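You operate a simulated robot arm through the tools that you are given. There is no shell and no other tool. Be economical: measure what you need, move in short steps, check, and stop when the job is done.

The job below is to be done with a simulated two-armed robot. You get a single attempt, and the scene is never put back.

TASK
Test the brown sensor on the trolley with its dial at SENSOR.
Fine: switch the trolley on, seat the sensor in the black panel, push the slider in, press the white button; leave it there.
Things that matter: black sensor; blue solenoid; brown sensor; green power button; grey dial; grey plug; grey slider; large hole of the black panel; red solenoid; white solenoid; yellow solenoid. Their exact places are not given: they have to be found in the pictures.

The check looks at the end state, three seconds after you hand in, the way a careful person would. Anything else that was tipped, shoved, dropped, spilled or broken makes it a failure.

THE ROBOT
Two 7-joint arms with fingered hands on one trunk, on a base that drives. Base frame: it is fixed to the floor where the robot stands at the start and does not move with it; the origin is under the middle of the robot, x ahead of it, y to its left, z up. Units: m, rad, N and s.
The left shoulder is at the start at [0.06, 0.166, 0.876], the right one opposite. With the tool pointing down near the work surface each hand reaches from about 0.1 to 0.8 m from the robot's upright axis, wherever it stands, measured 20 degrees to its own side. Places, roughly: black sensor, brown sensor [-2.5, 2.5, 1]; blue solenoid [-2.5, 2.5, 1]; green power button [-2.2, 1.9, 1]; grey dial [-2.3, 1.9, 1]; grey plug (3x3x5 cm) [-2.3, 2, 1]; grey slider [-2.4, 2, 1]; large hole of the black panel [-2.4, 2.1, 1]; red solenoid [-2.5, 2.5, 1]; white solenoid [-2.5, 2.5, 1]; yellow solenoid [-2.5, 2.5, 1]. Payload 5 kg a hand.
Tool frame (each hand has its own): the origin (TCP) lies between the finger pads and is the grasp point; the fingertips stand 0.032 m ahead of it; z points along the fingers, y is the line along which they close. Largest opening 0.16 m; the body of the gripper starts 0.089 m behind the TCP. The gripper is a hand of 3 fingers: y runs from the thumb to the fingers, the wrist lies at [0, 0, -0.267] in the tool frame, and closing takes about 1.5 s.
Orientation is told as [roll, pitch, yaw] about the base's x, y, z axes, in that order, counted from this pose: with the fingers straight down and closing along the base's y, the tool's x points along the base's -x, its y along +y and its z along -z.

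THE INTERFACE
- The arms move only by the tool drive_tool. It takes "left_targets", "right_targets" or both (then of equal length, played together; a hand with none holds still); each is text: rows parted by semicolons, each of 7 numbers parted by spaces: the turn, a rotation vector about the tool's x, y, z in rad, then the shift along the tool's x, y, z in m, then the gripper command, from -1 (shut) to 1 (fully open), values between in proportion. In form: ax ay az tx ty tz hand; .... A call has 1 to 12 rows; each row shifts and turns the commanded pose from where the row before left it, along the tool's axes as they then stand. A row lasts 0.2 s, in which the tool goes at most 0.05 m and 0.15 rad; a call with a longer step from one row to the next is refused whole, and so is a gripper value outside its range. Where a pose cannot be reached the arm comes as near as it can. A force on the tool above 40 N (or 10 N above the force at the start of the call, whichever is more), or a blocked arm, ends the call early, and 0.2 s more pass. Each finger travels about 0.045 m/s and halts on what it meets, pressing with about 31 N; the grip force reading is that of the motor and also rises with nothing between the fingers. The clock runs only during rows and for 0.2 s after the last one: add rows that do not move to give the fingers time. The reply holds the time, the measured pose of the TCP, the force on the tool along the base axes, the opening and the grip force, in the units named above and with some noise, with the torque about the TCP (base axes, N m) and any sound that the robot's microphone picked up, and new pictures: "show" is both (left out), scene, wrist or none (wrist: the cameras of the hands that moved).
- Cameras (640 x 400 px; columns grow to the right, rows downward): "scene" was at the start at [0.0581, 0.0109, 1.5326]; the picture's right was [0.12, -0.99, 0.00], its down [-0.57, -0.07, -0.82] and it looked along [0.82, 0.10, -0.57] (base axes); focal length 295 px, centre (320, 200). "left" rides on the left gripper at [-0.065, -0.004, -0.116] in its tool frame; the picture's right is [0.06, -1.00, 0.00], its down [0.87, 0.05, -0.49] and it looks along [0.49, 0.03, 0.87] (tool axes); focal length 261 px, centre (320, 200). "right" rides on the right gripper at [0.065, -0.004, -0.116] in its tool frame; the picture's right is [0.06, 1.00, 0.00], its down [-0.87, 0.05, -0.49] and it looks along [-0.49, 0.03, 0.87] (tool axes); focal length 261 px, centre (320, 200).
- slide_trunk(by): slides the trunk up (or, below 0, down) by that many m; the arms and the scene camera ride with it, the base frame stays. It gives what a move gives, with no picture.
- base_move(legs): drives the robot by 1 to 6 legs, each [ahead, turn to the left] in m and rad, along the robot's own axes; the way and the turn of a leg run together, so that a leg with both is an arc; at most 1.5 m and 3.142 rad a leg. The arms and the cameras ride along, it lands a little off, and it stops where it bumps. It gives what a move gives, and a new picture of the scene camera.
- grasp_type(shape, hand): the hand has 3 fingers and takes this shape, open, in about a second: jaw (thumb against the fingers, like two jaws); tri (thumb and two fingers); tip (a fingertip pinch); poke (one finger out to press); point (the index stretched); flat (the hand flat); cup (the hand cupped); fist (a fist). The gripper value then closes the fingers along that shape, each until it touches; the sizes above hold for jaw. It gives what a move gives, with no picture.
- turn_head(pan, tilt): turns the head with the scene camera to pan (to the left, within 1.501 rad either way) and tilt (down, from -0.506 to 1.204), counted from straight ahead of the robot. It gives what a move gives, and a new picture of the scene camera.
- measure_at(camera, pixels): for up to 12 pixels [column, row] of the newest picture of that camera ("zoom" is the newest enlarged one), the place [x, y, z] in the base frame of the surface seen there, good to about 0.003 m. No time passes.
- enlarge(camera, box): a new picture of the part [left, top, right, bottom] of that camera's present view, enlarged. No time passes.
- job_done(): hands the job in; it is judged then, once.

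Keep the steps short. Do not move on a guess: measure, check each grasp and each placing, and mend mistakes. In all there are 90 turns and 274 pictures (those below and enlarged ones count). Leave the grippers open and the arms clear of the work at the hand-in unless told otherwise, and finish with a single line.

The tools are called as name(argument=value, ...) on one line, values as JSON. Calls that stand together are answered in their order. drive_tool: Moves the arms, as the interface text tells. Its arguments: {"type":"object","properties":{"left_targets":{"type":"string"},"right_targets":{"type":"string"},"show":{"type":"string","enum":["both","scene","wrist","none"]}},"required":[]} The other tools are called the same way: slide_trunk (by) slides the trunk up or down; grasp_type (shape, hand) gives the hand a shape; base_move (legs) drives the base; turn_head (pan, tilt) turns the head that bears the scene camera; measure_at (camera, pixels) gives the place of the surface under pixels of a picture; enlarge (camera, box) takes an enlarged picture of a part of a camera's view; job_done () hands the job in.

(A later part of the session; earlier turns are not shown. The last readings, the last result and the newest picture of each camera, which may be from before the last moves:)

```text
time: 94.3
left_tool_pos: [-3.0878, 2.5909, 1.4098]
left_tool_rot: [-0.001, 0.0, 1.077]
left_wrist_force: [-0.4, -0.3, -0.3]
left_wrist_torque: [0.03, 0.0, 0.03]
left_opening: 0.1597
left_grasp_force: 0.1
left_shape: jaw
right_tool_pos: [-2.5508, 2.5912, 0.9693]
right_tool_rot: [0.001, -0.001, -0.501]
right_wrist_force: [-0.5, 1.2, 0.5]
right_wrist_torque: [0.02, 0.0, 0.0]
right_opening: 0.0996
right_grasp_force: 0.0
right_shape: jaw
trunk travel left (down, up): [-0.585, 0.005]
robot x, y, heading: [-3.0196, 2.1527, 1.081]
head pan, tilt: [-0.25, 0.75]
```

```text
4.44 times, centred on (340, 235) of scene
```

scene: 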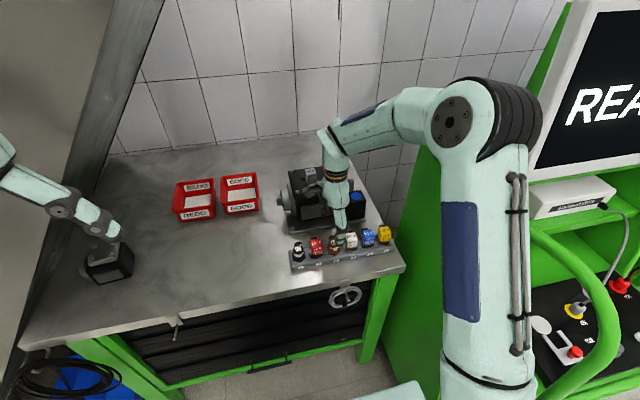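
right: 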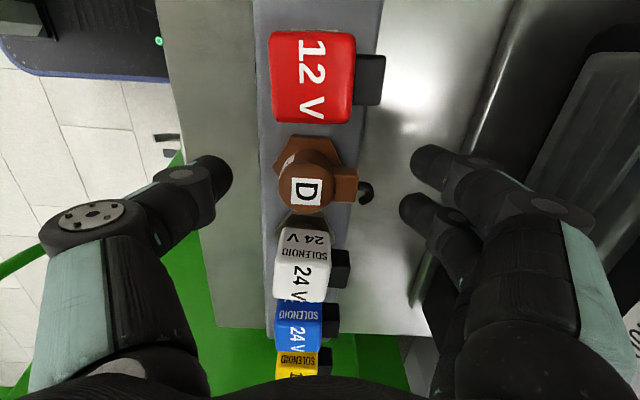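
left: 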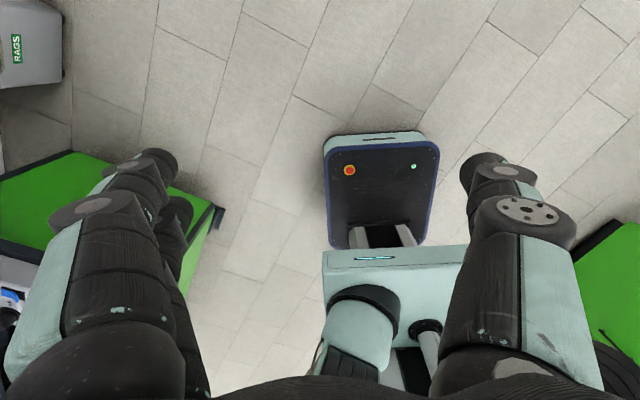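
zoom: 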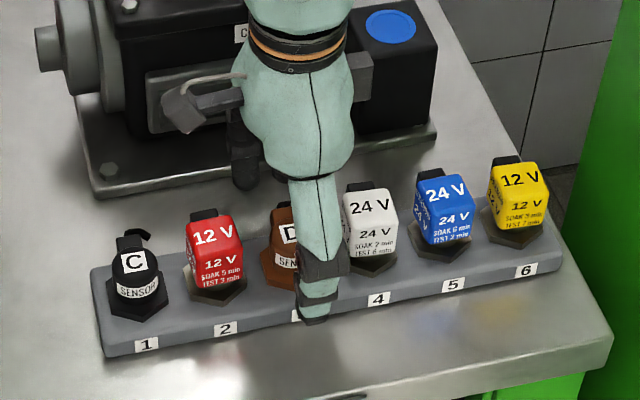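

The two rear fingers straddle the tail and the thumb is in front. I close.

drive_tool(right_targets="0 0 0 0 0 0 0;0 0 0 0 0 0 -0.2;0 0 0 0 0 0 -0.4;0 0 0 0 0 0 -0.6;0 0 0 0 0 0 -0.8;0 0 0 0 0 0 -0.8;0 0 0 0 0 0 -0.8")

enlarge(camera="right", box=[220, 110, 440, 260])

```text
time: 95.9
left_tool_pos: [-3.0875, 2.5901, 1.41]
left_tool_rot: [0.002, -0.002, 1.078]
left_wrist_force: [0.6, 0.3, 0.3]
left_wrist_torque: [0.0, -0.01, -0.01]
left_opening: 0.1597
left_grasp_force: 0.0
left_shape: jaw
right_tool_pos: [-2.55, 2.5904, 0.9716]
right_tool_rot: [0.0, 0.001, -0.5]
right_wrist_force: [-2.5, -6.3, 1.6]
right_wrist_torque: [-0.22, 0.12, -0.01]
right_opening: 0.0315
right_grasp_force: 31.0
right_shape: jaw
trunk travel left (down, up): [-0.585, 0.005]
robot x, y, heading: [-3.0221, 2.1521, 1.08]
head pan, tilt: [-0.25, 0.75]
```

scene: 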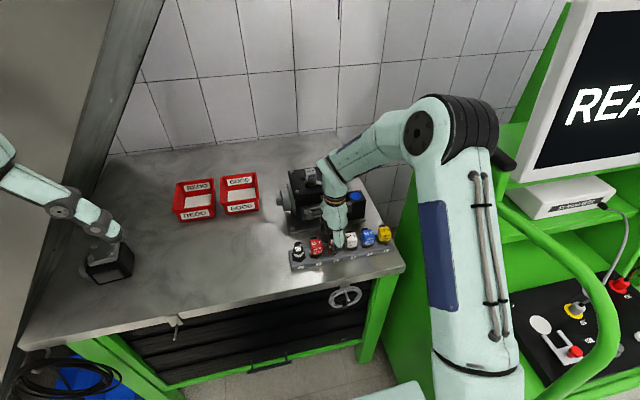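
right: 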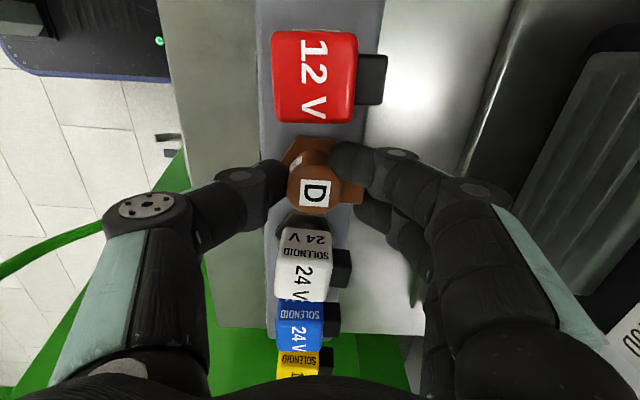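

```text
2.67 times, centred on (330, 185) of right
```

zoom: 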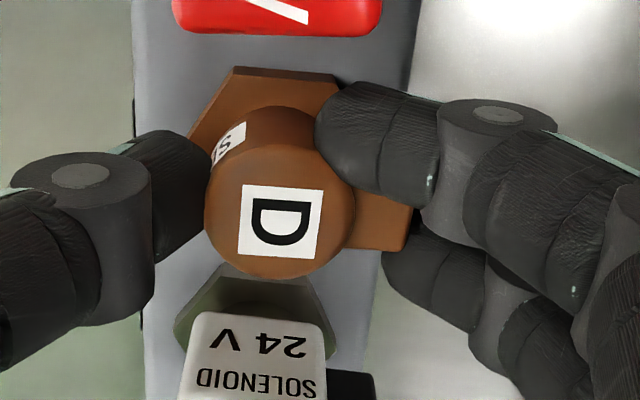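

Grip holds at 31 mm and 31 N. I lift 6 cm straight up and check.

drive_tool(right_targets="0 0 0 0 0 -0.01 -1;0 0 0 0 0 -0.01 -1;0 0 0 0 0 -0.02 -1;0 0 0 0 0 -0.02 -1;0 0 0 0 0 -0.03 -1;0 0 0 0 0 0 -1")

enlarge(camera="scene", box=[270, 170, 410, 280])

enlarge(camera="right", box=[220, 110, 440, 260])

```text
time: 97.3
left_tool_pos: [-3.0868, 2.5921, 1.4109]
left_tool_rot: [0.001, 0.0, 1.078]
left_wrist_force: [-0.3, 0.7, 0.1]
left_wrist_torque: [-0.01, 0.01, 0.01]
left_opening: 0.1598
left_grasp_force: 0.0
left_shape: jaw
right_tool_pos: [-2.5526, 2.5901, 1.0587]
right_tool_rot: [-0.001, -0.002, -0.5]
right_wrist_force: [0.0, 0.3, -0.5]
right_wrist_torque: [0.01, 0.02, 0.04]
right_opening: 0.0309
right_grasp_force: 31.3
right_shape: jaw
trunk travel left (down, up): [-0.585, 0.005]
robot x, y, heading: [-3.0193, 2.1515, 1.078]
head pan, tilt: [-0.25, 0.75]
```

scene: 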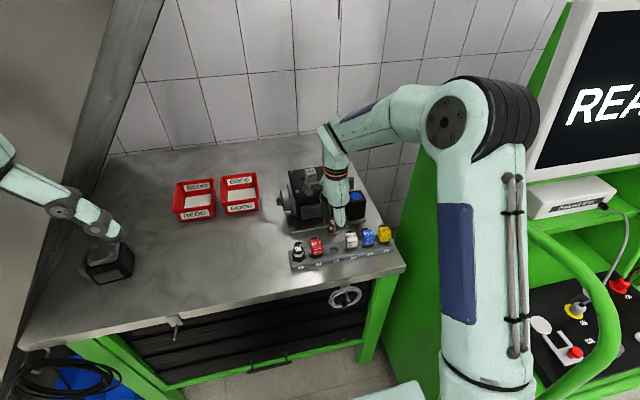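
right: 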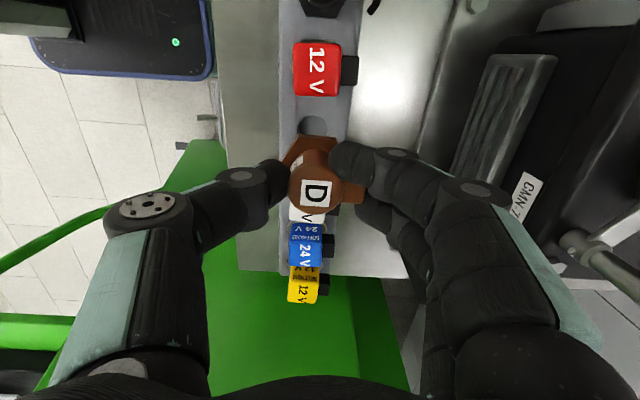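

```text
3.64 times, centred on (340, 225) of scene
```

zoom: 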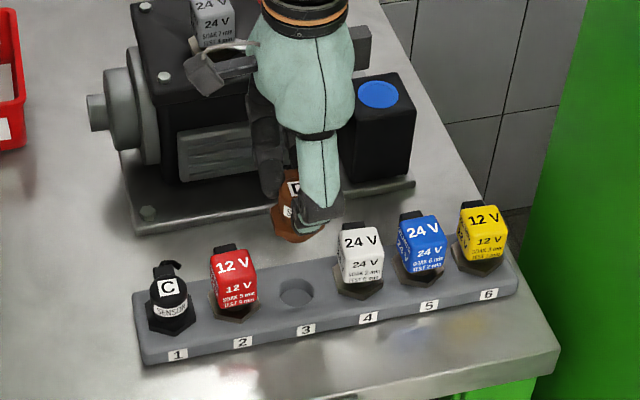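

```text
2.67 times, centred on (330, 185) of right
```

zoom: 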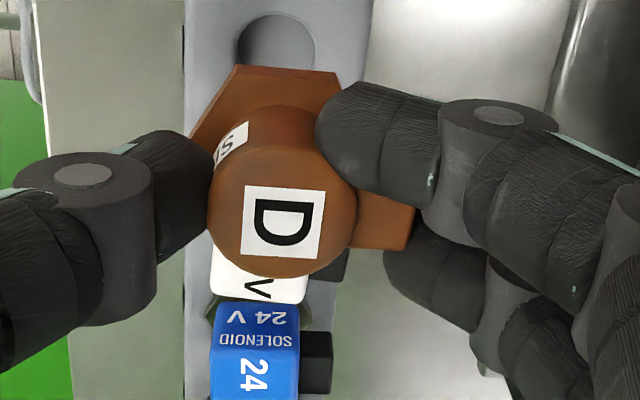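

Sensor lifted cleanly; neighbours undisturbed. It has a stem that sat in the rack hole. I raise it to carry height and pull it closer.

drive_tool(right_targets="0 0 0 0 0 -0.05 -1;0 0 0 0 0 -0.05 -1;0 0 0 0 0 -0.05 -1;0 0 0 0 0 -0.05 -1;0 0 0 0 0 -0.05 -1;0 0 0 0 0 -0.05 -1;0 0 0 0 0 -0.05 -1;0 0 0 0 -0.045 0 -1;0 0 0 0 -0.045 0 -1;0 0 0 0 -0.045 0 -1")

enlarge(camera="scene", box=[240, 60, 440, 260])

```text
time: 99.5
left_tool_pos: [-3.0873, 2.5879, 1.4116]
left_tool_rot: [0.003, -0.004, 1.079]
left_wrist_force: [-0.6, -0.6, 0.5]
left_wrist_torque: [0.08, 0.0, 0.01]
left_opening: 0.1602
left_grasp_force: 0.0
left_shape: jaw
right_tool_pos: [-2.6206, 2.4698, 1.4096]
right_tool_rot: [0.003, 0.0, -0.501]
right_wrist_force: [0.3, -0.9, -1.1]
right_wrist_torque: [0.04, 0.0, 0.02]
right_opening: 0.0309
right_grasp_force: 30.7
right_shape: jaw
trunk travel left (down, up): [-0.585, 0.005]
robot x, y, heading: [-3.0197, 2.1501, 1.076]
head pan, tilt: [-0.25, 0.75]
```

scene: 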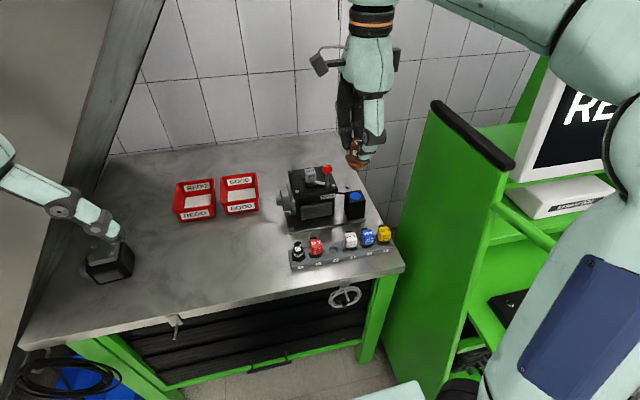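
right: 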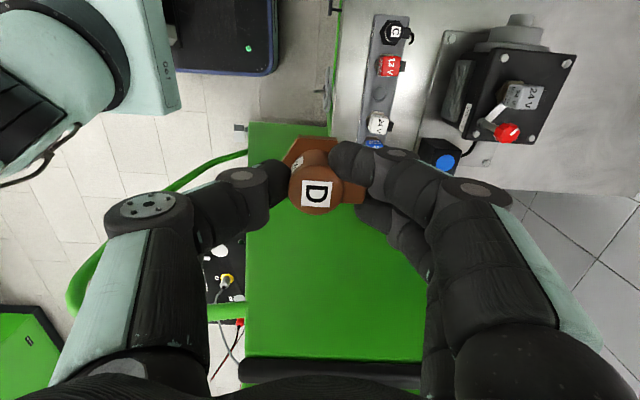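

```text
2.00 times, centred on (340, 160) of scene
```

zoom: 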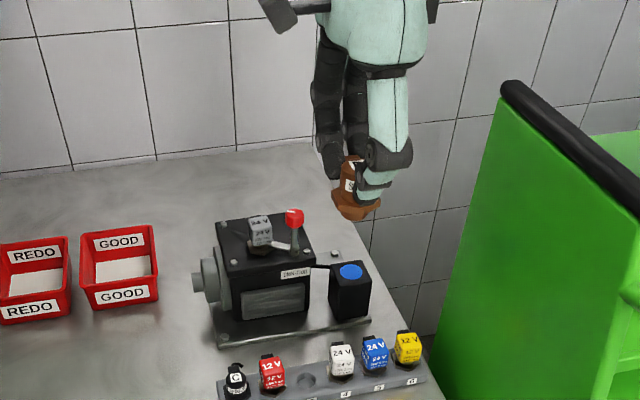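

Now I drive back: turn left, reverse, then approach the trolley front with the hole slightly to my right.

base_move(legs=[[0, 0.7], [-1.03, 0], [0, -0.5]])

```text
time: 108.1
left_tool_pos: [-2.9668, 1.5701, 1.4109]
left_tool_rot: [0.002, -0.001, 1.276]
left_wrist_force: [-0.6, 0.2, -0.3]
left_wrist_torque: [-0.02, -0.01, -0.01]
left_opening: 0.1597
left_grasp_force: 0.0
left_shape: jaw
right_tool_pos: [-2.4856, 1.5468, 1.4084]
right_tool_rot: [-0.001, 0.0, -0.303]
right_wrist_force: [-0.5, 0.1, -1.1]
right_wrist_torque: [0.0, 0.03, 0.01]
right_opening: 0.0306
right_grasp_force: 31.2
right_shape: jaw
trunk travel left (down, up): [-0.585, 0.005]
robot x, y, heading: [-2.8118, 1.153, 1.273]
head pan, tilt: [-0.25, 0.75]
```

scene: 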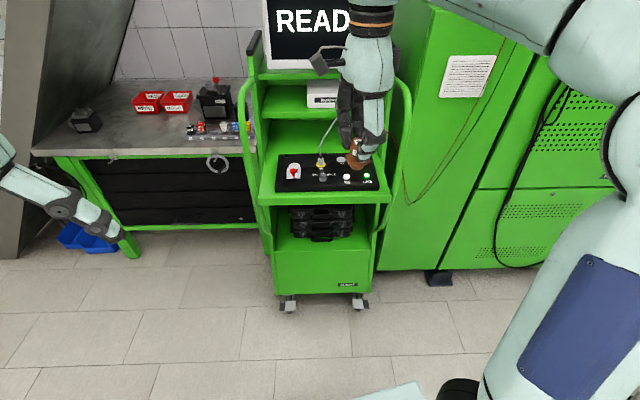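

base_move(legs=[[0.48, 0], [0, -0.2]])

turn_head(pan=-0.2, tilt=0.85)

```text
time: 111.7
left_tool_pos: [-2.7462, 2.0501, 1.4099]
left_tool_rot: [0.002, 0.001, 1.083]
left_wrist_force: [-0.2, -0.3, -0.8]
left_wrist_torque: [0.01, -0.02, 0.02]
left_opening: 0.1602
left_grasp_force: 0.0
left_shape: jaw
right_tool_pos: [-2.278, 1.9359, 1.4082]
right_tool_rot: [0.001, 0.0, -0.496]
right_wrist_force: [-0.2, -0.6, -0.1]
right_wrist_torque: [0.0, 0.0, 0.01]
right_opening: 0.0308
right_grasp_force: 31.4
right_shape: jaw
trunk travel left (down, up): [-0.585, 0.005]
robot x, y, heading: [-2.6793, 1.6105, 1.082]
head pan, tilt: [-0.25, 0.75]
```

scene: 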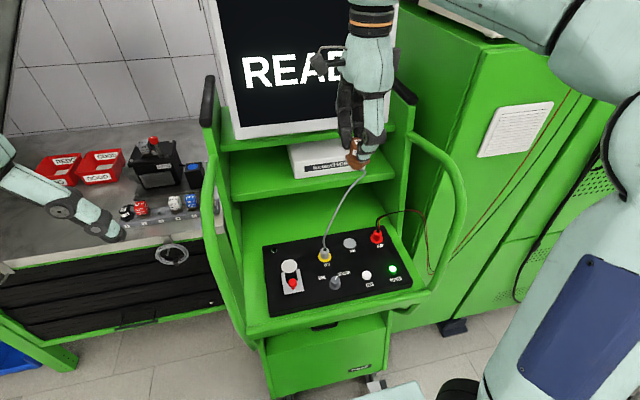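

```text
time: 112.4
left_tool_pos: [-2.7484, 2.05, 1.411]
left_tool_rot: [0.001, -0.001, 1.085]
left_wrist_force: [0.3, -1.1, 0.1]
left_wrist_torque: [0.01, -0.02, -0.01]
left_opening: 0.1597
left_grasp_force: 0.1
left_shape: jaw
right_tool_pos: [-2.2781, 1.9376, 1.4086]
right_tool_rot: [-0.002, -0.001, -0.495]
right_wrist_force: [0.2, 0.1, -0.6]
right_wrist_torque: [-0.02, -0.01, -0.01]
right_opening: 0.031
right_grasp_force: 31.1
right_shape: jaw
trunk travel left (down, up): [-0.585, 0.005]
robot x, y, heading: [-2.6764, 1.6117, 1.084]
head pan, tilt: [-0.201, 0.85]
```

scene: 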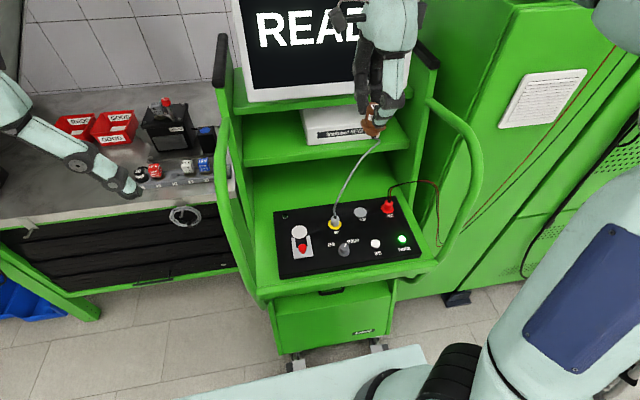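

Now I study the hole and slider closely.

enlarge(camera="scene", box=[275, 210, 355, 270])

measure_at(camera="zoom", pixels=[[200, 180], [200, 135], [200, 225], [140, 180], [262, 175], [205, 265], [150, 240], [265, 235], [210, 320], [220, 290], [130, 310], [300, 300]])

```text
6.67 times, centred on (315, 240) of scene
```

zoom: 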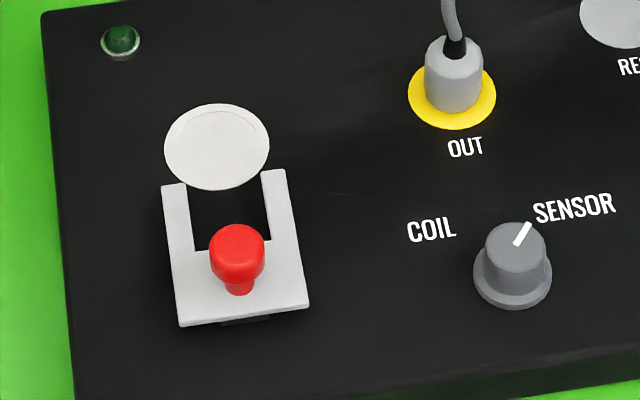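

```text
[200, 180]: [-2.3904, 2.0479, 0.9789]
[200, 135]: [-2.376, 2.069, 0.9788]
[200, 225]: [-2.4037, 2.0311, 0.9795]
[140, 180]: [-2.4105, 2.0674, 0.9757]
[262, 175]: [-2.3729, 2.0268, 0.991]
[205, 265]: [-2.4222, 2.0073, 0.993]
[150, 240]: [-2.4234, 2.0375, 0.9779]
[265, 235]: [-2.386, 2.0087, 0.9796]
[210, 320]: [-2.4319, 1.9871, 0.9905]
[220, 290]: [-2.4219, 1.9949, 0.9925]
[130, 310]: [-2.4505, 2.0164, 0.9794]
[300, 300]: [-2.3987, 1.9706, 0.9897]
```

Hole centre is about (-2.375, 2.060) on the panel top at z 0.979. I move over it and go down to TCP z 1.13.

drive_tool(right_targets="0 0 0 0.048 0 0 -1;0 0 0 0.048 0 0 -1;0 0 0 0.047 0 0 -1;0 0 0 0 0.034 0 -1;0 0 0 0 0.034 0 -1;0 0 0 0 0 0.05 -1;0 0 0 0 0 0.05 -1;0 0 0 0 0 0.05 -1;0 0 0 0 0 0.05 -1;0 0 0 0 0 0.05 -1;0 0 0 0 0 0.03 -1;0 0 0 0 0 0 -1")

enlarge(camera="scene", box=[250, 170, 370, 270])

enlarge(camera="right", box=[220, 100, 440, 240])

```text
time: 115.0
left_tool_pos: [-2.7471, 2.0503, 1.4102]
left_tool_rot: [0.001, 0.002, 1.083]
left_wrist_force: [-0.1, 1.4, -0.2]
left_wrist_torque: [-0.01, -0.03, -0.01]
left_opening: 0.1599
left_grasp_force: 0.0
left_shape: jaw
right_tool_pos: [-2.3717, 2.0644, 1.1269]
right_tool_rot: [0.0, 0.0, -0.496]
right_wrist_force: [-0.4, 0.1, -0.7]
right_wrist_torque: [0.01, -0.01, 0.0]
right_opening: 0.0302
right_grasp_force: 31.2
right_shape: jaw
trunk travel left (down, up): [-0.585, 0.005]
robot x, y, heading: [-2.6768, 1.6109, 1.082]
head pan, tilt: [-0.201, 0.85]
```

scene: 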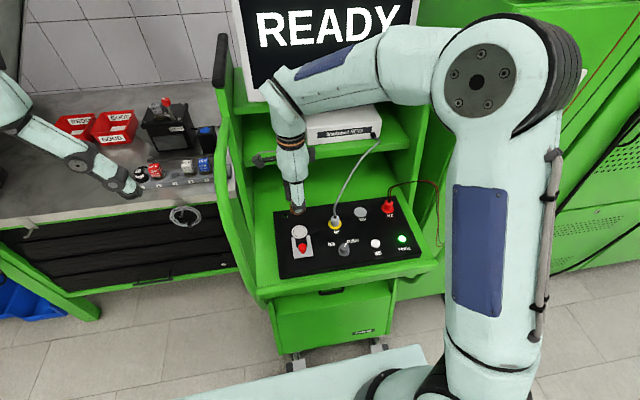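
right: 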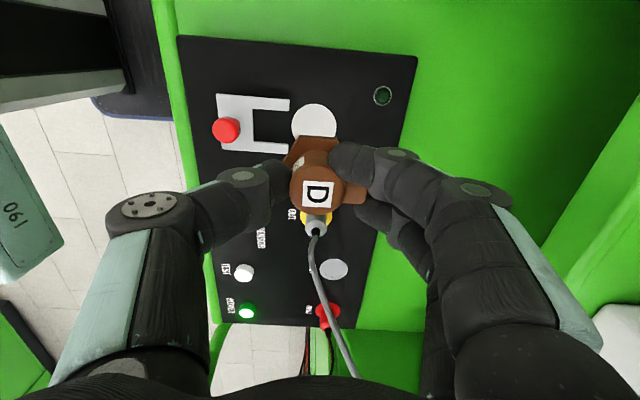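

```text
4.00 times, centred on (310, 220) of scene
```

zoom: 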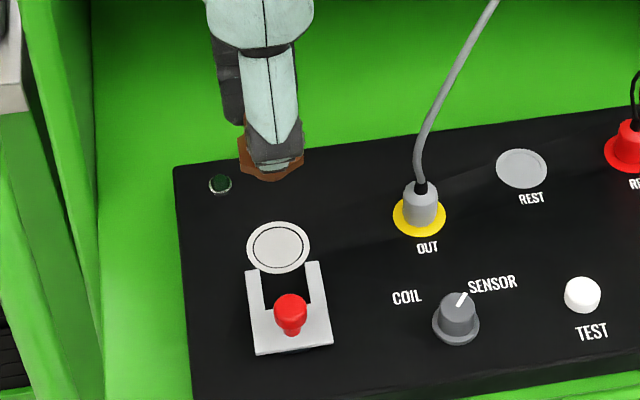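

```text
2.86 times, centred on (330, 170) of right
```

zoom: 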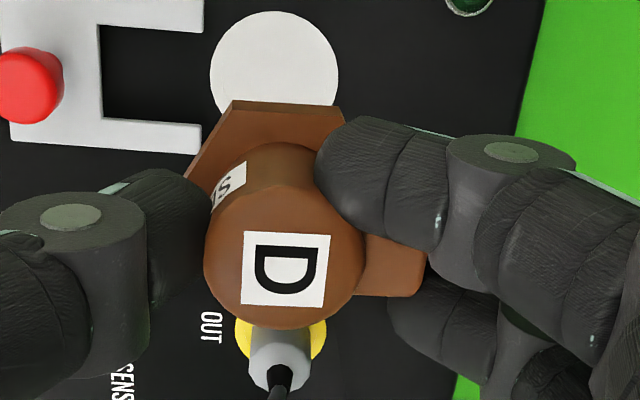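

I measure the sensor top and the hole centre in this same view.

measure_at(camera="zoom", pixels=[[284, 262], [230, 262], [340, 262], [285, 210], [285, 315], [275, 60], [220, 75], [328, 75], [275, 25], [300, 115], [235, 118], [400, 270]])

enlarge(camera="right", box=[200, 80, 360, 160])

measure_at(camera="zoom", pixels=[[455, 165], [385, 165], [530, 165], [455, 95], [360, 90], [360, 270], [100, 200], [70, 70], [70, 275], [200, 80], [200, 255]])

```text
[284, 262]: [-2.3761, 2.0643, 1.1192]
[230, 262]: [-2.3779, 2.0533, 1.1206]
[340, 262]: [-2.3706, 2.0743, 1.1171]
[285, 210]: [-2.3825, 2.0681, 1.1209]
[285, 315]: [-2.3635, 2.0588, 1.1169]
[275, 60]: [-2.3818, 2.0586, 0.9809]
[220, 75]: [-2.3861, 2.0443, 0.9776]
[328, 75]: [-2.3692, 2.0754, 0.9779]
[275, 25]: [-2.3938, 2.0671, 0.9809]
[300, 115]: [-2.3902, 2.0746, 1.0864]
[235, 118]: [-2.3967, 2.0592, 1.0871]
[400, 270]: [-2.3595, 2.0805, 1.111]
```

```text
4.00 times, centred on (280, 120) of right
```

zoom: 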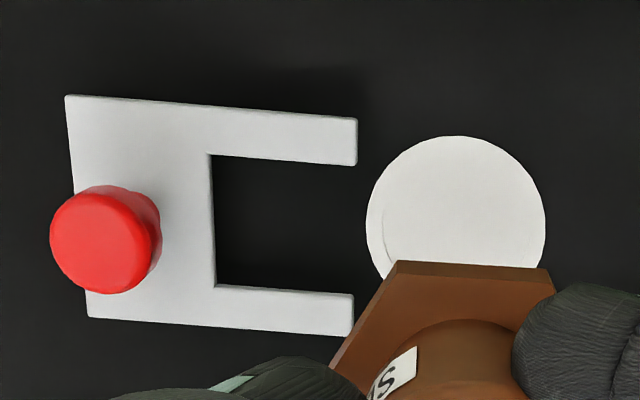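

```text
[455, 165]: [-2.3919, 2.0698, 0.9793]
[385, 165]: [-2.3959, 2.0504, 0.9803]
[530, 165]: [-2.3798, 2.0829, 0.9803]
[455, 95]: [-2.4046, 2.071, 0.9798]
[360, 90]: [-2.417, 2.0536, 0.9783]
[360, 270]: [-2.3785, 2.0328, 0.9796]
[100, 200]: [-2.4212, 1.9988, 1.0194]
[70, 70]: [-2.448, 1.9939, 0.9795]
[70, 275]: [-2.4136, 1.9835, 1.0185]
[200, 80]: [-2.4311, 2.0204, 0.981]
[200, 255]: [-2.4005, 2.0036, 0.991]
```

The sensor centre is about (-2.3745, 2.064), the hole about (-2.3765, 2.060). I check the sensor for tilt.

enlarge(camera="scene", box=[280, 190, 320, 220])

measure_at(camera="zoom", pixels=[[180, 200], [200, 230], [260, 262], [320, 270], [400, 240], [440, 215], [170, 150], [240, 150]])

```text
13.33 times, centred on (300, 205) of scene
```

zoom: 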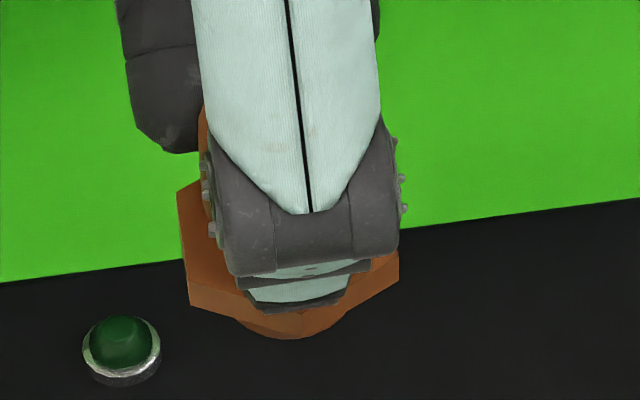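

```text
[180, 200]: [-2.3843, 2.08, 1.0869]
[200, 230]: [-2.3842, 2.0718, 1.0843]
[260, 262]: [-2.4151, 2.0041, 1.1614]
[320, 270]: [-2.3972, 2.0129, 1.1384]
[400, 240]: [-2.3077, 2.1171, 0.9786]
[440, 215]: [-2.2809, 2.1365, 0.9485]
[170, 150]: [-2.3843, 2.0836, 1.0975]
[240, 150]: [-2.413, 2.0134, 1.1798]
```

Tilt is only a few degrees. I correct by about 3 mm and descend to just above the panel.

drive_tool(right_targets="0 0 0 0.0015 -0.003 0 -1;0 0 0 0 0 0.03 -1;0 0 0 0 0 0.025 -1;0 0 0 0 0 0.01 -1;0 0 0 0 0 0 -1", show="wrist")

enlarge(camera="scene", box=[270, 190, 350, 260])

enlarge(camera="right", box=[200, 80, 400, 220])

```text
time: 116.2
left_tool_pos: [-2.7473, 2.0513, 1.41]
left_tool_rot: [0.001, 0.0, 1.084]
left_wrist_force: [-0.8, -0.4, 0.0]
left_wrist_torque: [-0.02, 0.01, 0.03]
left_opening: 0.16
left_grasp_force: 0.2
left_shape: jaw
right_tool_pos: [-2.3768, 2.0636, 1.063]
right_tool_rot: [0.001, 0.001, -0.496]
right_wrist_force: [-0.2, -0.4, -1.4]
right_wrist_torque: [-0.03, -0.01, 0.0]
right_opening: 0.0304
right_grasp_force: 30.9
right_shape: jaw
trunk travel left (down, up): [-0.585, 0.005]
robot x, y, heading: [-2.6762, 1.6145, 1.091]
head pan, tilt: [-0.201, 0.85]
```

right: 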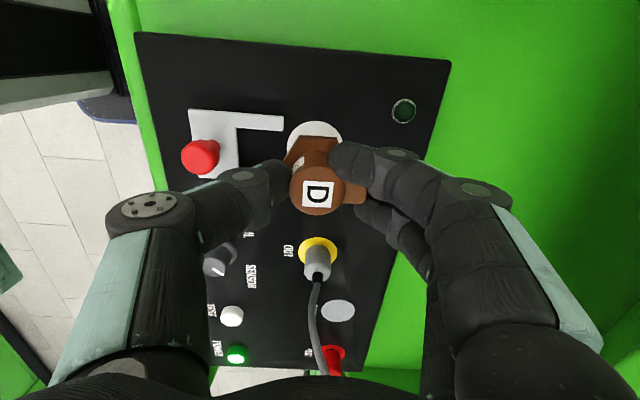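

```text
5.71 times, centred on (310, 225) of scene
```

zoom: 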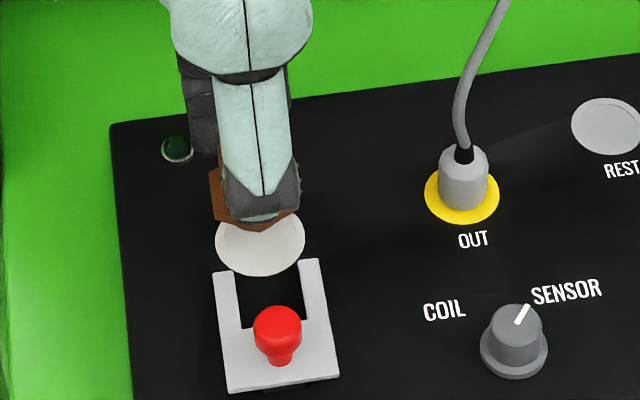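

```text
2.86 times, centred on (300, 150) of right
```

zoom: 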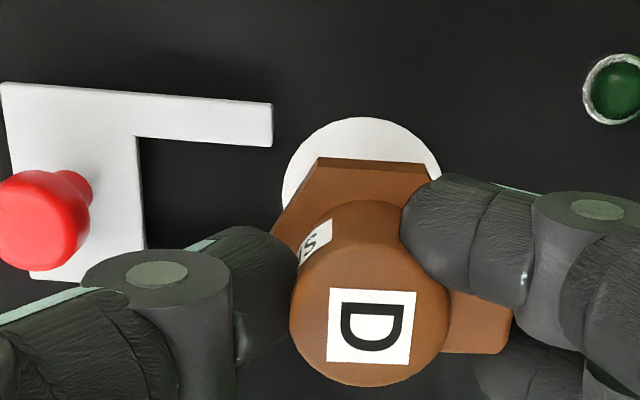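

I re-measure hole and flange in this closer view.

measure_at(camera="zoom", pixels=[[288, 185], [434, 165], [360, 122], [330, 140], [400, 140], [325, 170], [425, 175], [375, 172], [310, 195], [368, 330], [300, 330], [440, 310]])

drive_tool(right_targets="0 0 0 0 0 0 -1", show="none")

```text
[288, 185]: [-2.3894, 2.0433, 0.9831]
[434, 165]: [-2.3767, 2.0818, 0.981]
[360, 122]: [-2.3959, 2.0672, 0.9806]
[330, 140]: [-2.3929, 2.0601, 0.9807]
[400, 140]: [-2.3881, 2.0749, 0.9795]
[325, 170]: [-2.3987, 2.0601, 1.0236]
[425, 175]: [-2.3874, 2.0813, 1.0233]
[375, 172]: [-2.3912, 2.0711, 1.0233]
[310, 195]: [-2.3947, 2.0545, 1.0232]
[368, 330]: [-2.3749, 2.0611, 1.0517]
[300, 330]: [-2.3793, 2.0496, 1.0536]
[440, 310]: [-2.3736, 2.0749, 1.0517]
```

```text
time: 116.6
left_tool_pos: [-2.7478, 2.0518, 1.4091]
left_tool_rot: [0.001, 0.0, 1.082]
left_wrist_force: [-0.6, 0.2, 0.4]
left_wrist_torque: [-0.01, -0.03, 0.0]
left_opening: 0.1597
left_grasp_force: 0.1
left_shape: jaw
right_tool_pos: [-2.3754, 2.063, 1.0626]
right_tool_rot: [0.0, -0.001, -0.494]
right_wrist_force: [0.5, 0.2, -0.9]
right_wrist_torque: [-0.01, -0.02, 0.02]
right_opening: 0.0303
right_grasp_force: 31.3
right_shape: jaw
trunk travel left (down, up): [-0.585, 0.005]
robot x, y, heading: [-2.6776, 1.6108, 1.085]
head pan, tilt: [-0.201, 0.85]
```

Sensor is level; it is 3 mm too far forward. I correct, then lower gently to contact.

drive_tool(right_targets="0 0 0 0 -0.003 0 -1;0 0 0 0 0 0.012 -1;0 0 0 0 0 0.006 -1;0 0 0 0 0 0.004 -1;0 0 0 0 0 0.004 -1;0 0 0 0 0 0.004 -1;0 0 0 0 0 0.004 -1")

enlarge(camera="right", box=[200, 80, 400, 220])

enlarge(camera="scene", box=[270, 190, 350, 260])

```text
time: 118.2
left_tool_pos: [-2.747, 2.0509, 1.4093]
left_tool_rot: [0.0, 0.0, 1.085]
left_wrist_force: [-0.1, 0.7, 0.7]
left_wrist_torque: [0.06, 0.0, 0.0]
left_opening: 0.1601
left_grasp_force: 0.1
left_shape: jaw
right_tool_pos: [-2.3752, 2.0603, 1.029]
right_tool_rot: [0.001, 0.0, -0.497]
right_wrist_force: [0.8, 3.0, -0.7]
right_wrist_torque: [0.1, -0.08, 0.02]
right_opening: 0.0304
right_grasp_force: 31.5
right_shape: jaw
trunk travel left (down, up): [-0.585, 0.005]
robot x, y, heading: [-2.6754, 1.6119, 1.083]
head pan, tilt: [-0.201, 0.85]
```

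scene: 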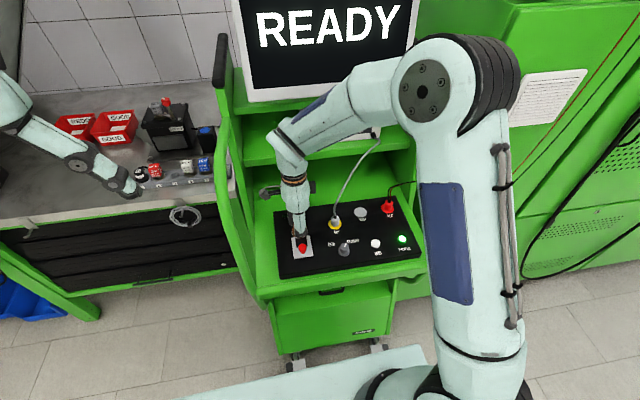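
right: 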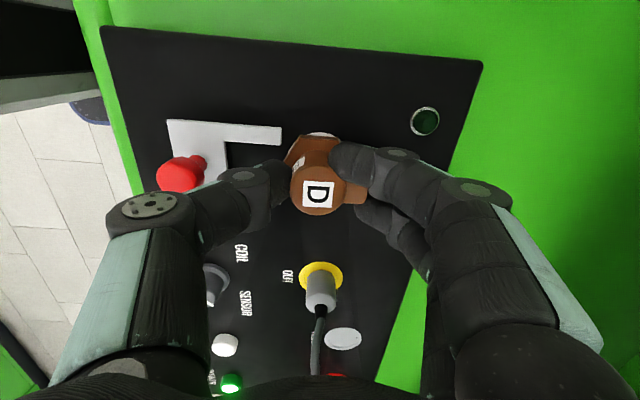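

```text
2.86 times, centred on (300, 150) of right
```

zoom: 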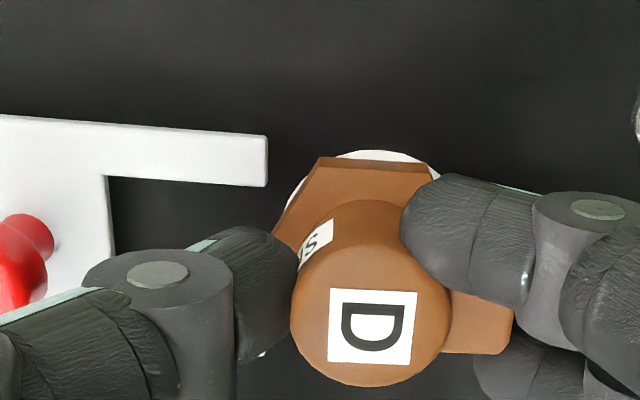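

```text
5.71 times, centred on (310, 225) of scene
```

zoom: 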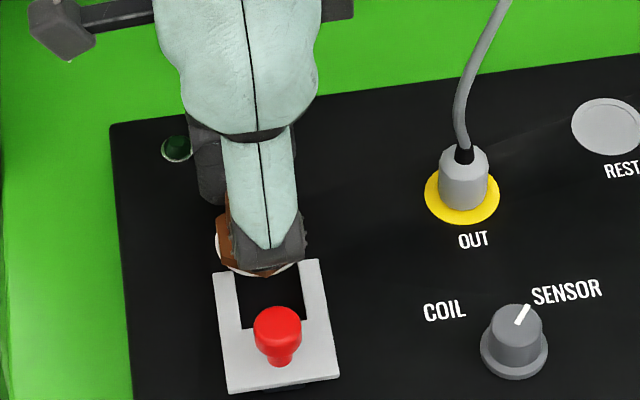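

Light contact only (3 N). I continue down slowly.

drive_tool(right_targets="0 0 0 0 0 0.002 -1;0 0 0 0 0 0.002 -1;0 0 0 0 0 0.002 -1;0 0 0 0 0 0.002 -1", show="wrist")

enlarge(camera="right", box=[200, 80, 400, 220])

```text
time: 119.3
left_tool_pos: [-2.7471, 2.0507, 1.4109]
left_tool_rot: [0.002, -0.004, 1.08]
left_wrist_force: [0.4, 0.2, -0.4]
left_wrist_torque: [0.01, -0.01, -0.03]
left_opening: 0.1598
left_grasp_force: 0.1
left_shape: jaw
right_tool_pos: [-2.3778, 2.0623, 1.0268]
right_tool_rot: [0.008, 0.005, -0.494]
right_wrist_force: [-1.4, -5.6, 23.4]
right_wrist_torque: [-0.02, -0.18, -0.04]
right_opening: 0.0324
right_grasp_force: 30.6
right_shape: jaw
trunk travel left (down, up): [-0.585, 0.005]
robot x, y, heading: [-2.6754, 1.6116, 1.083]
head pan, tilt: [-0.201, 0.85]
stopped in row 4 (right hand): the force on the tool passed its limit at 41 N (the readings are from after the stop); the commanded pose is now the measured one
```

right: 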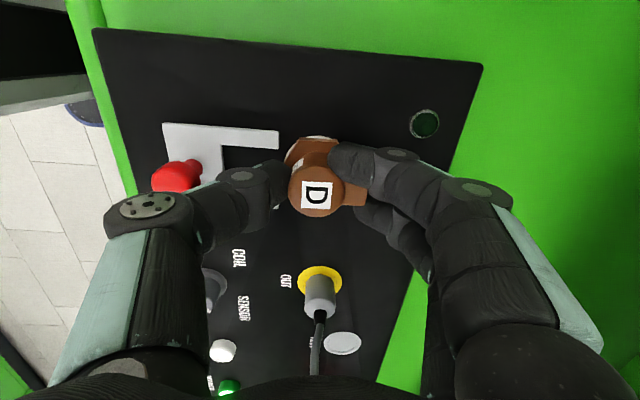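

```text
2.86 times, centred on (300, 150) of right
```

zoom: 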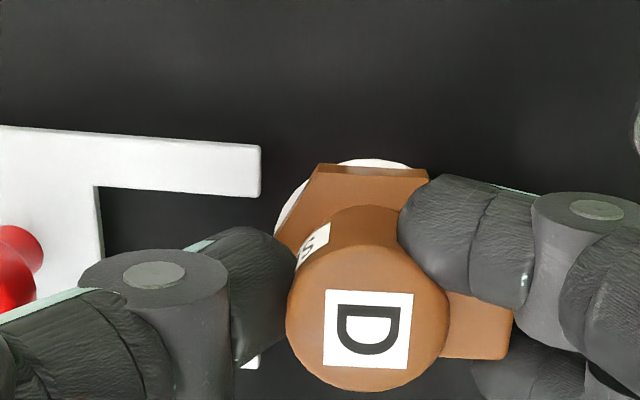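

Contact at 41 N, then eased. I measure the flange height to see whether it sits on the panel.

measure_at(camera="zoom", pixels=[[325, 180], [415, 185], [370, 190], [305, 205], [365, 330], [250, 160], [360, 162], [500, 100], [320, 370], [440, 300]])

enlarge(camera="scene", box=[285, 215, 325, 245])

```text
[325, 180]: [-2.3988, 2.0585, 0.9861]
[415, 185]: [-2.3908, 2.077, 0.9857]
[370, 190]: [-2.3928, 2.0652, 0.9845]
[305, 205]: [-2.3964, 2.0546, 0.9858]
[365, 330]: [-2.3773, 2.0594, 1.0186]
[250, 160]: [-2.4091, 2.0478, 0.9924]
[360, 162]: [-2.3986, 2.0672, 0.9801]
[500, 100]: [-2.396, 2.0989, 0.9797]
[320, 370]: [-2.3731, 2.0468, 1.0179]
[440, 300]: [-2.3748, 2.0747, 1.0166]
```

```text
13.33 times, centred on (305, 230) of scene
```

zoom: 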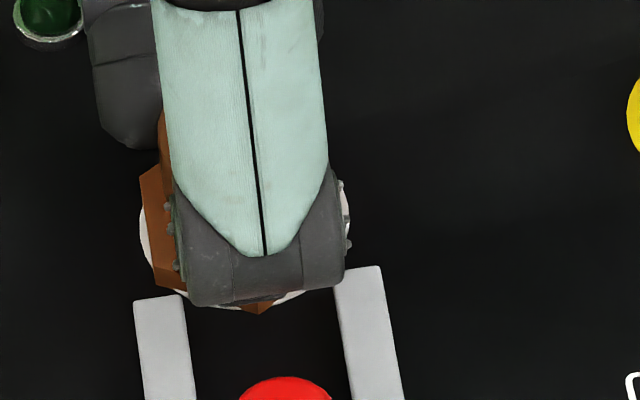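

The flange top is at 0.986 with a flange 6 mm thick, so it rests on the panel with the stem in the hole. I release gently.

drive_tool(right_targets="0 0 0 0 0 0 -0.6;0 0 0 0 0 0 -0.45;0 0 0 0 0 0 -0.3;0 0 0 0 0 0 -0.2;0 0 0 0 0 0 -0.2;0 0 0 0 0 0 -0.2", show="wrist")

enlarge(camera="right", box=[200, 80, 400, 220])

```text
time: 120.7
left_tool_pos: [-2.7461, 2.0515, 1.4113]
left_tool_rot: [0.002, 0.001, 1.084]
left_wrist_force: [-0.6, 0.3, 0.2]
left_wrist_torque: [0.02, -0.02, -0.02]
left_opening: 0.1598
left_grasp_force: 0.1
left_shape: jaw
right_tool_pos: [-2.3762, 2.0607, 1.0232]
right_tool_rot: [0.006, 0.002, -0.495]
right_wrist_force: [0.7, 0.6, 0.5]
right_wrist_torque: [0.0, 0.05, 0.02]
right_opening: 0.0632
right_grasp_force: 0.0
right_shape: jaw
trunk travel left (down, up): [-0.585, 0.005]
robot x, y, heading: [-2.6763, 1.6111, 1.084]
head pan, tilt: [-0.201, 0.85]
```

right: 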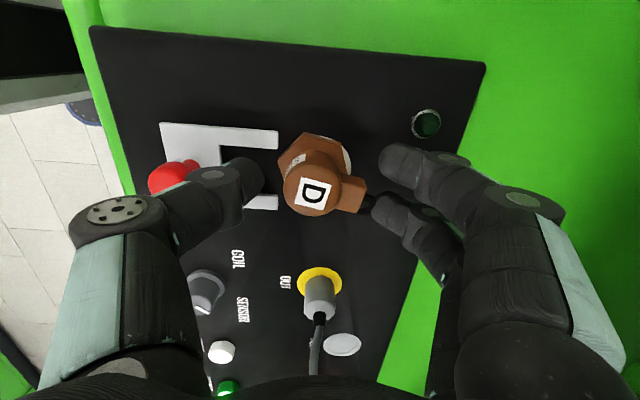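

```text
2.86 times, centred on (300, 150) of right
```

zoom: 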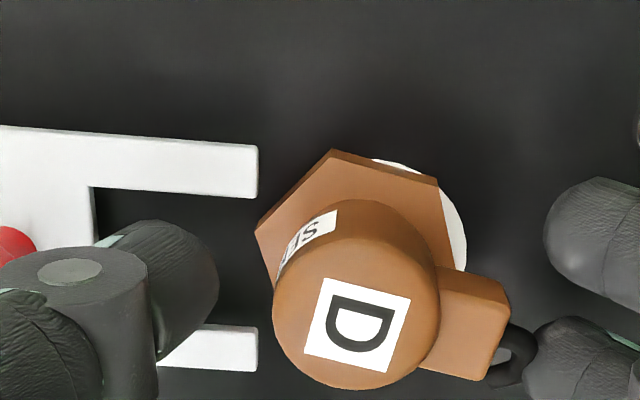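

On release the sensor turned a little and slid about 5 mm toward the slider. I measure its height to see whether it is seated.

measure_at(camera="zoom", pixels=[[330, 180], [270, 225], [420, 195], [440, 230], [375, 190], [357, 330], [300, 340], [420, 310], [450, 225], [458, 260], [395, 170], [355, 380]])

enlarge(camera="scene", box=[275, 205, 335, 255])

```text
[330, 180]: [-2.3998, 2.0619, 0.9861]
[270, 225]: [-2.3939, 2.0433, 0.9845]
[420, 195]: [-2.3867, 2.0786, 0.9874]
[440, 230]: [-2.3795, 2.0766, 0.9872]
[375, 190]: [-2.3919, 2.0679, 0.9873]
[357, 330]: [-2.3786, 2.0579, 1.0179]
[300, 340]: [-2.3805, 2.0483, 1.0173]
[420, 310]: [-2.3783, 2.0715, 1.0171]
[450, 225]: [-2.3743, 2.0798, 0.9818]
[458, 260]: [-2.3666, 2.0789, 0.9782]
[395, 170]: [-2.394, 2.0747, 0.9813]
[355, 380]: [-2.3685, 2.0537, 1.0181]
```

```text
8.00 times, centred on (305, 230) of scene
```

zoom: 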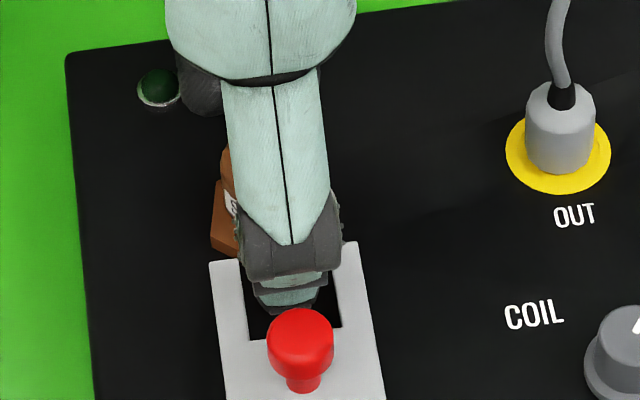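

The top is level at 1.018, i.e. 38.8 mm above the panel, the same as it stood in the rack: it is seated with some play. I lift the hand straight up.

drive_tool(right_targets="0 0 0 0 0 0 -0.1;0 0 0 0 0.002 -0.005 -0.1;0 0 0 0 0 -0.01 -0.1;0 0 0 0 0 -0.015 -0.1;0 0 0 0 0 -0.03 -0.1;0 0 0 0 0 -0.05 -0.1;0 0 0 0 0 -0.05 -0.1;0 0 0 0 0 -0.05 -0.1")

enlarge(camera="scene", box=[275, 205, 335, 255])

enlarge(camera="right", box=[220, 60, 420, 200])

```text
time: 122.5
left_tool_pos: [-2.747, 2.0512, 1.4096]
left_tool_rot: [0.001, -0.001, 1.085]
left_wrist_force: [0.4, -0.7, -0.2]
left_wrist_torque: [0.06, 0.01, -0.02]
left_opening: 0.1599
left_grasp_force: 0.0
left_shape: jaw
right_tool_pos: [-2.3759, 2.0605, 1.233]
right_tool_rot: [0.006, 0.003, -0.495]
right_wrist_force: [0.6, -0.3, -0.1]
right_wrist_torque: [0.01, 0.02, 0.01]
right_opening: 0.0716
right_grasp_force: 0.0
right_shape: jaw
trunk travel left (down, up): [-0.585, 0.005]
robot x, y, heading: [-2.6778, 1.6076, 1.082]
head pan, tilt: [-0.201, 0.85]
```

scene: 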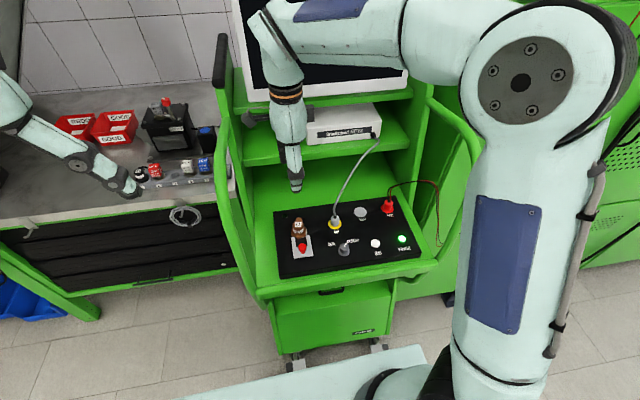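
right: 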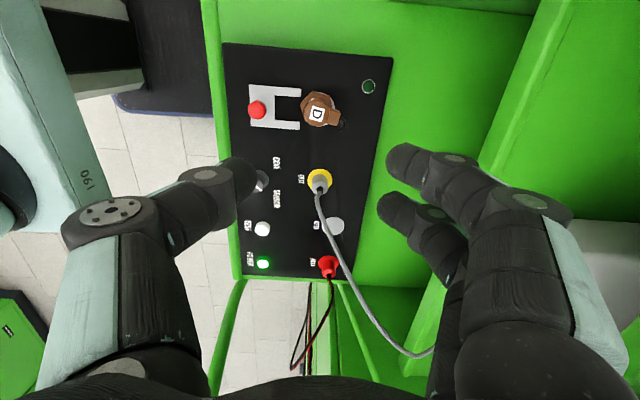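

```text
8.00 times, centred on (305, 230) of scene
```

zoom: 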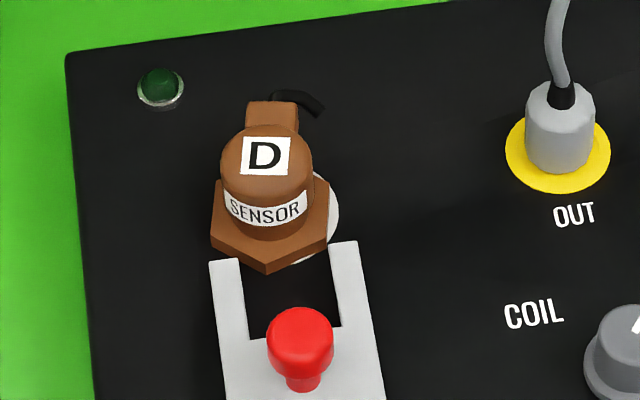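

```text
2.86 times, centred on (320, 130) of right
```

zoom: 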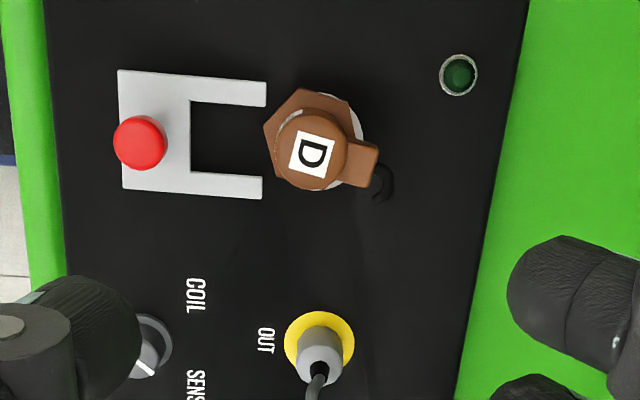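

The sensor stands upright in its seat, in line with the fork. Next the slider: I turn the hand back to yaw 1.07 and take the poke shape.

drive_tool(right_targets="0 0 -0.1427 0 0 -0.01 -0.1;0 0 -0.1427 0 0 0 -0.1;0 0 -0.1427 0 0 0 -0.1;0 0 -0.1427 0 0 0 -0.1;0 0 -0.1427 0 0 0 -0.1;0 0 -0.1427 0 0 0 -0.1;0 0 -0.1427 0 0 0 -0.1;0 0 -0.1427 0 0 0 -0.1;0 0 -0.1427 0 0 0 -0.1;0 0 -0.1427 0 0 0 -0.1;0 0 -0.1427 0 0 0 -0.1", show="none")

grasp_type(hand="right", shape="poke")

drive_tool(right_targets="0 0 0 0.05 0 0 1;0 0 0 0.05 0 0 1;0 0 0 0.02 0 0 1")

```text
time: 124.9
left_tool_pos: [-2.7466, 2.0504, 1.4097]
left_tool_rot: [0.001, 0.0, 1.084]
left_wrist_force: [-0.2, 0.4, -0.5]
left_wrist_torque: [0.02, -0.04, 0.0]
left_opening: 0.1599
left_grasp_force: 0.1
left_shape: jaw
right_tool_pos: [-2.3741, 2.0606, 1.2434]
right_tool_rot: [0.001, -0.005, 1.076]
right_wrist_force: [0.7, 1.0, 0.2]
right_wrist_torque: [0.01, -0.02, 0.01]
right_opening: 0.0715
right_grasp_force: 0.1
right_shape: jaw
trunk travel left (down, up): [-0.585, 0.005]
robot x, y, heading: [-2.6745, 1.61, 1.081]
head pan, tilt: [-0.201, 0.85]
```

```text
time: 125.8
left_tool_pos: [-2.7468, 2.0515, 1.4099]
left_tool_rot: [0.001, 0.0, 1.084]
left_wrist_force: [-0.1, 0.6, -0.2]
left_wrist_torque: [-0.01, -0.02, 0.0]
left_opening: 0.1599
left_grasp_force: 0.0
left_shape: jaw
right_tool_pos: [-2.3757, 2.0613, 1.2444]
right_tool_rot: [0.002, -0.005, 1.072]
right_wrist_force: [0.3, -0.6, 0.0]
right_wrist_torque: [0.0, -0.01, -0.02]
right_opening: 0.0
right_grasp_force: 0.1
right_shape: poke
trunk travel left (down, up): [-0.585, 0.005]
robot x, y, heading: [-2.6758, 1.6138, 1.083]
head pan, tilt: [-0.201, 0.85]
```

```text
time: 126.6
left_tool_pos: [-2.7466, 2.0515, 1.4108]
left_tool_rot: [0.002, 0.0, 1.084]
left_wrist_force: [0.4, -0.1, -0.7]
left_wrist_torque: [0.04, 0.02, 0.01]
left_opening: 0.1598
left_grasp_force: 0.1
left_shape: jaw
right_tool_pos: [-2.4324, 1.9563, 1.2431]
right_tool_rot: [0.001, -0.005, 1.076]
right_wrist_force: [0.0, 0.6, -0.3]
right_wrist_torque: [0.04, -0.01, 0.0]
right_opening: 0.0
right_grasp_force: 0.0
right_shape: poke
trunk travel left (down, up): [-0.585, 0.005]
robot x, y, heading: [-2.6743, 1.6103, 1.085]
head pan, tilt: [-0.201, 0.85]
```

scene: 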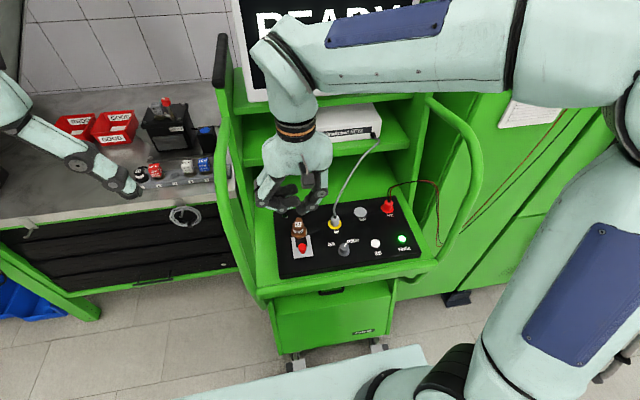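
right: 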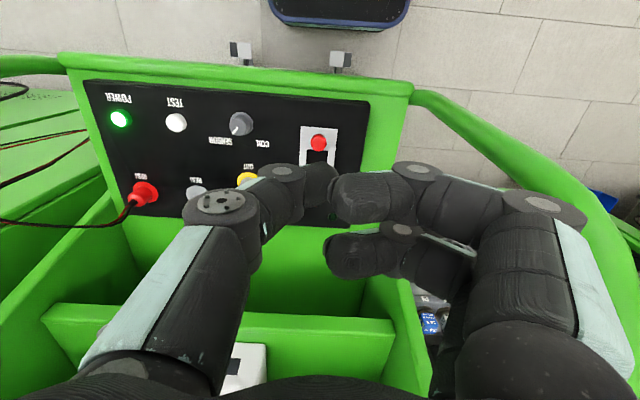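

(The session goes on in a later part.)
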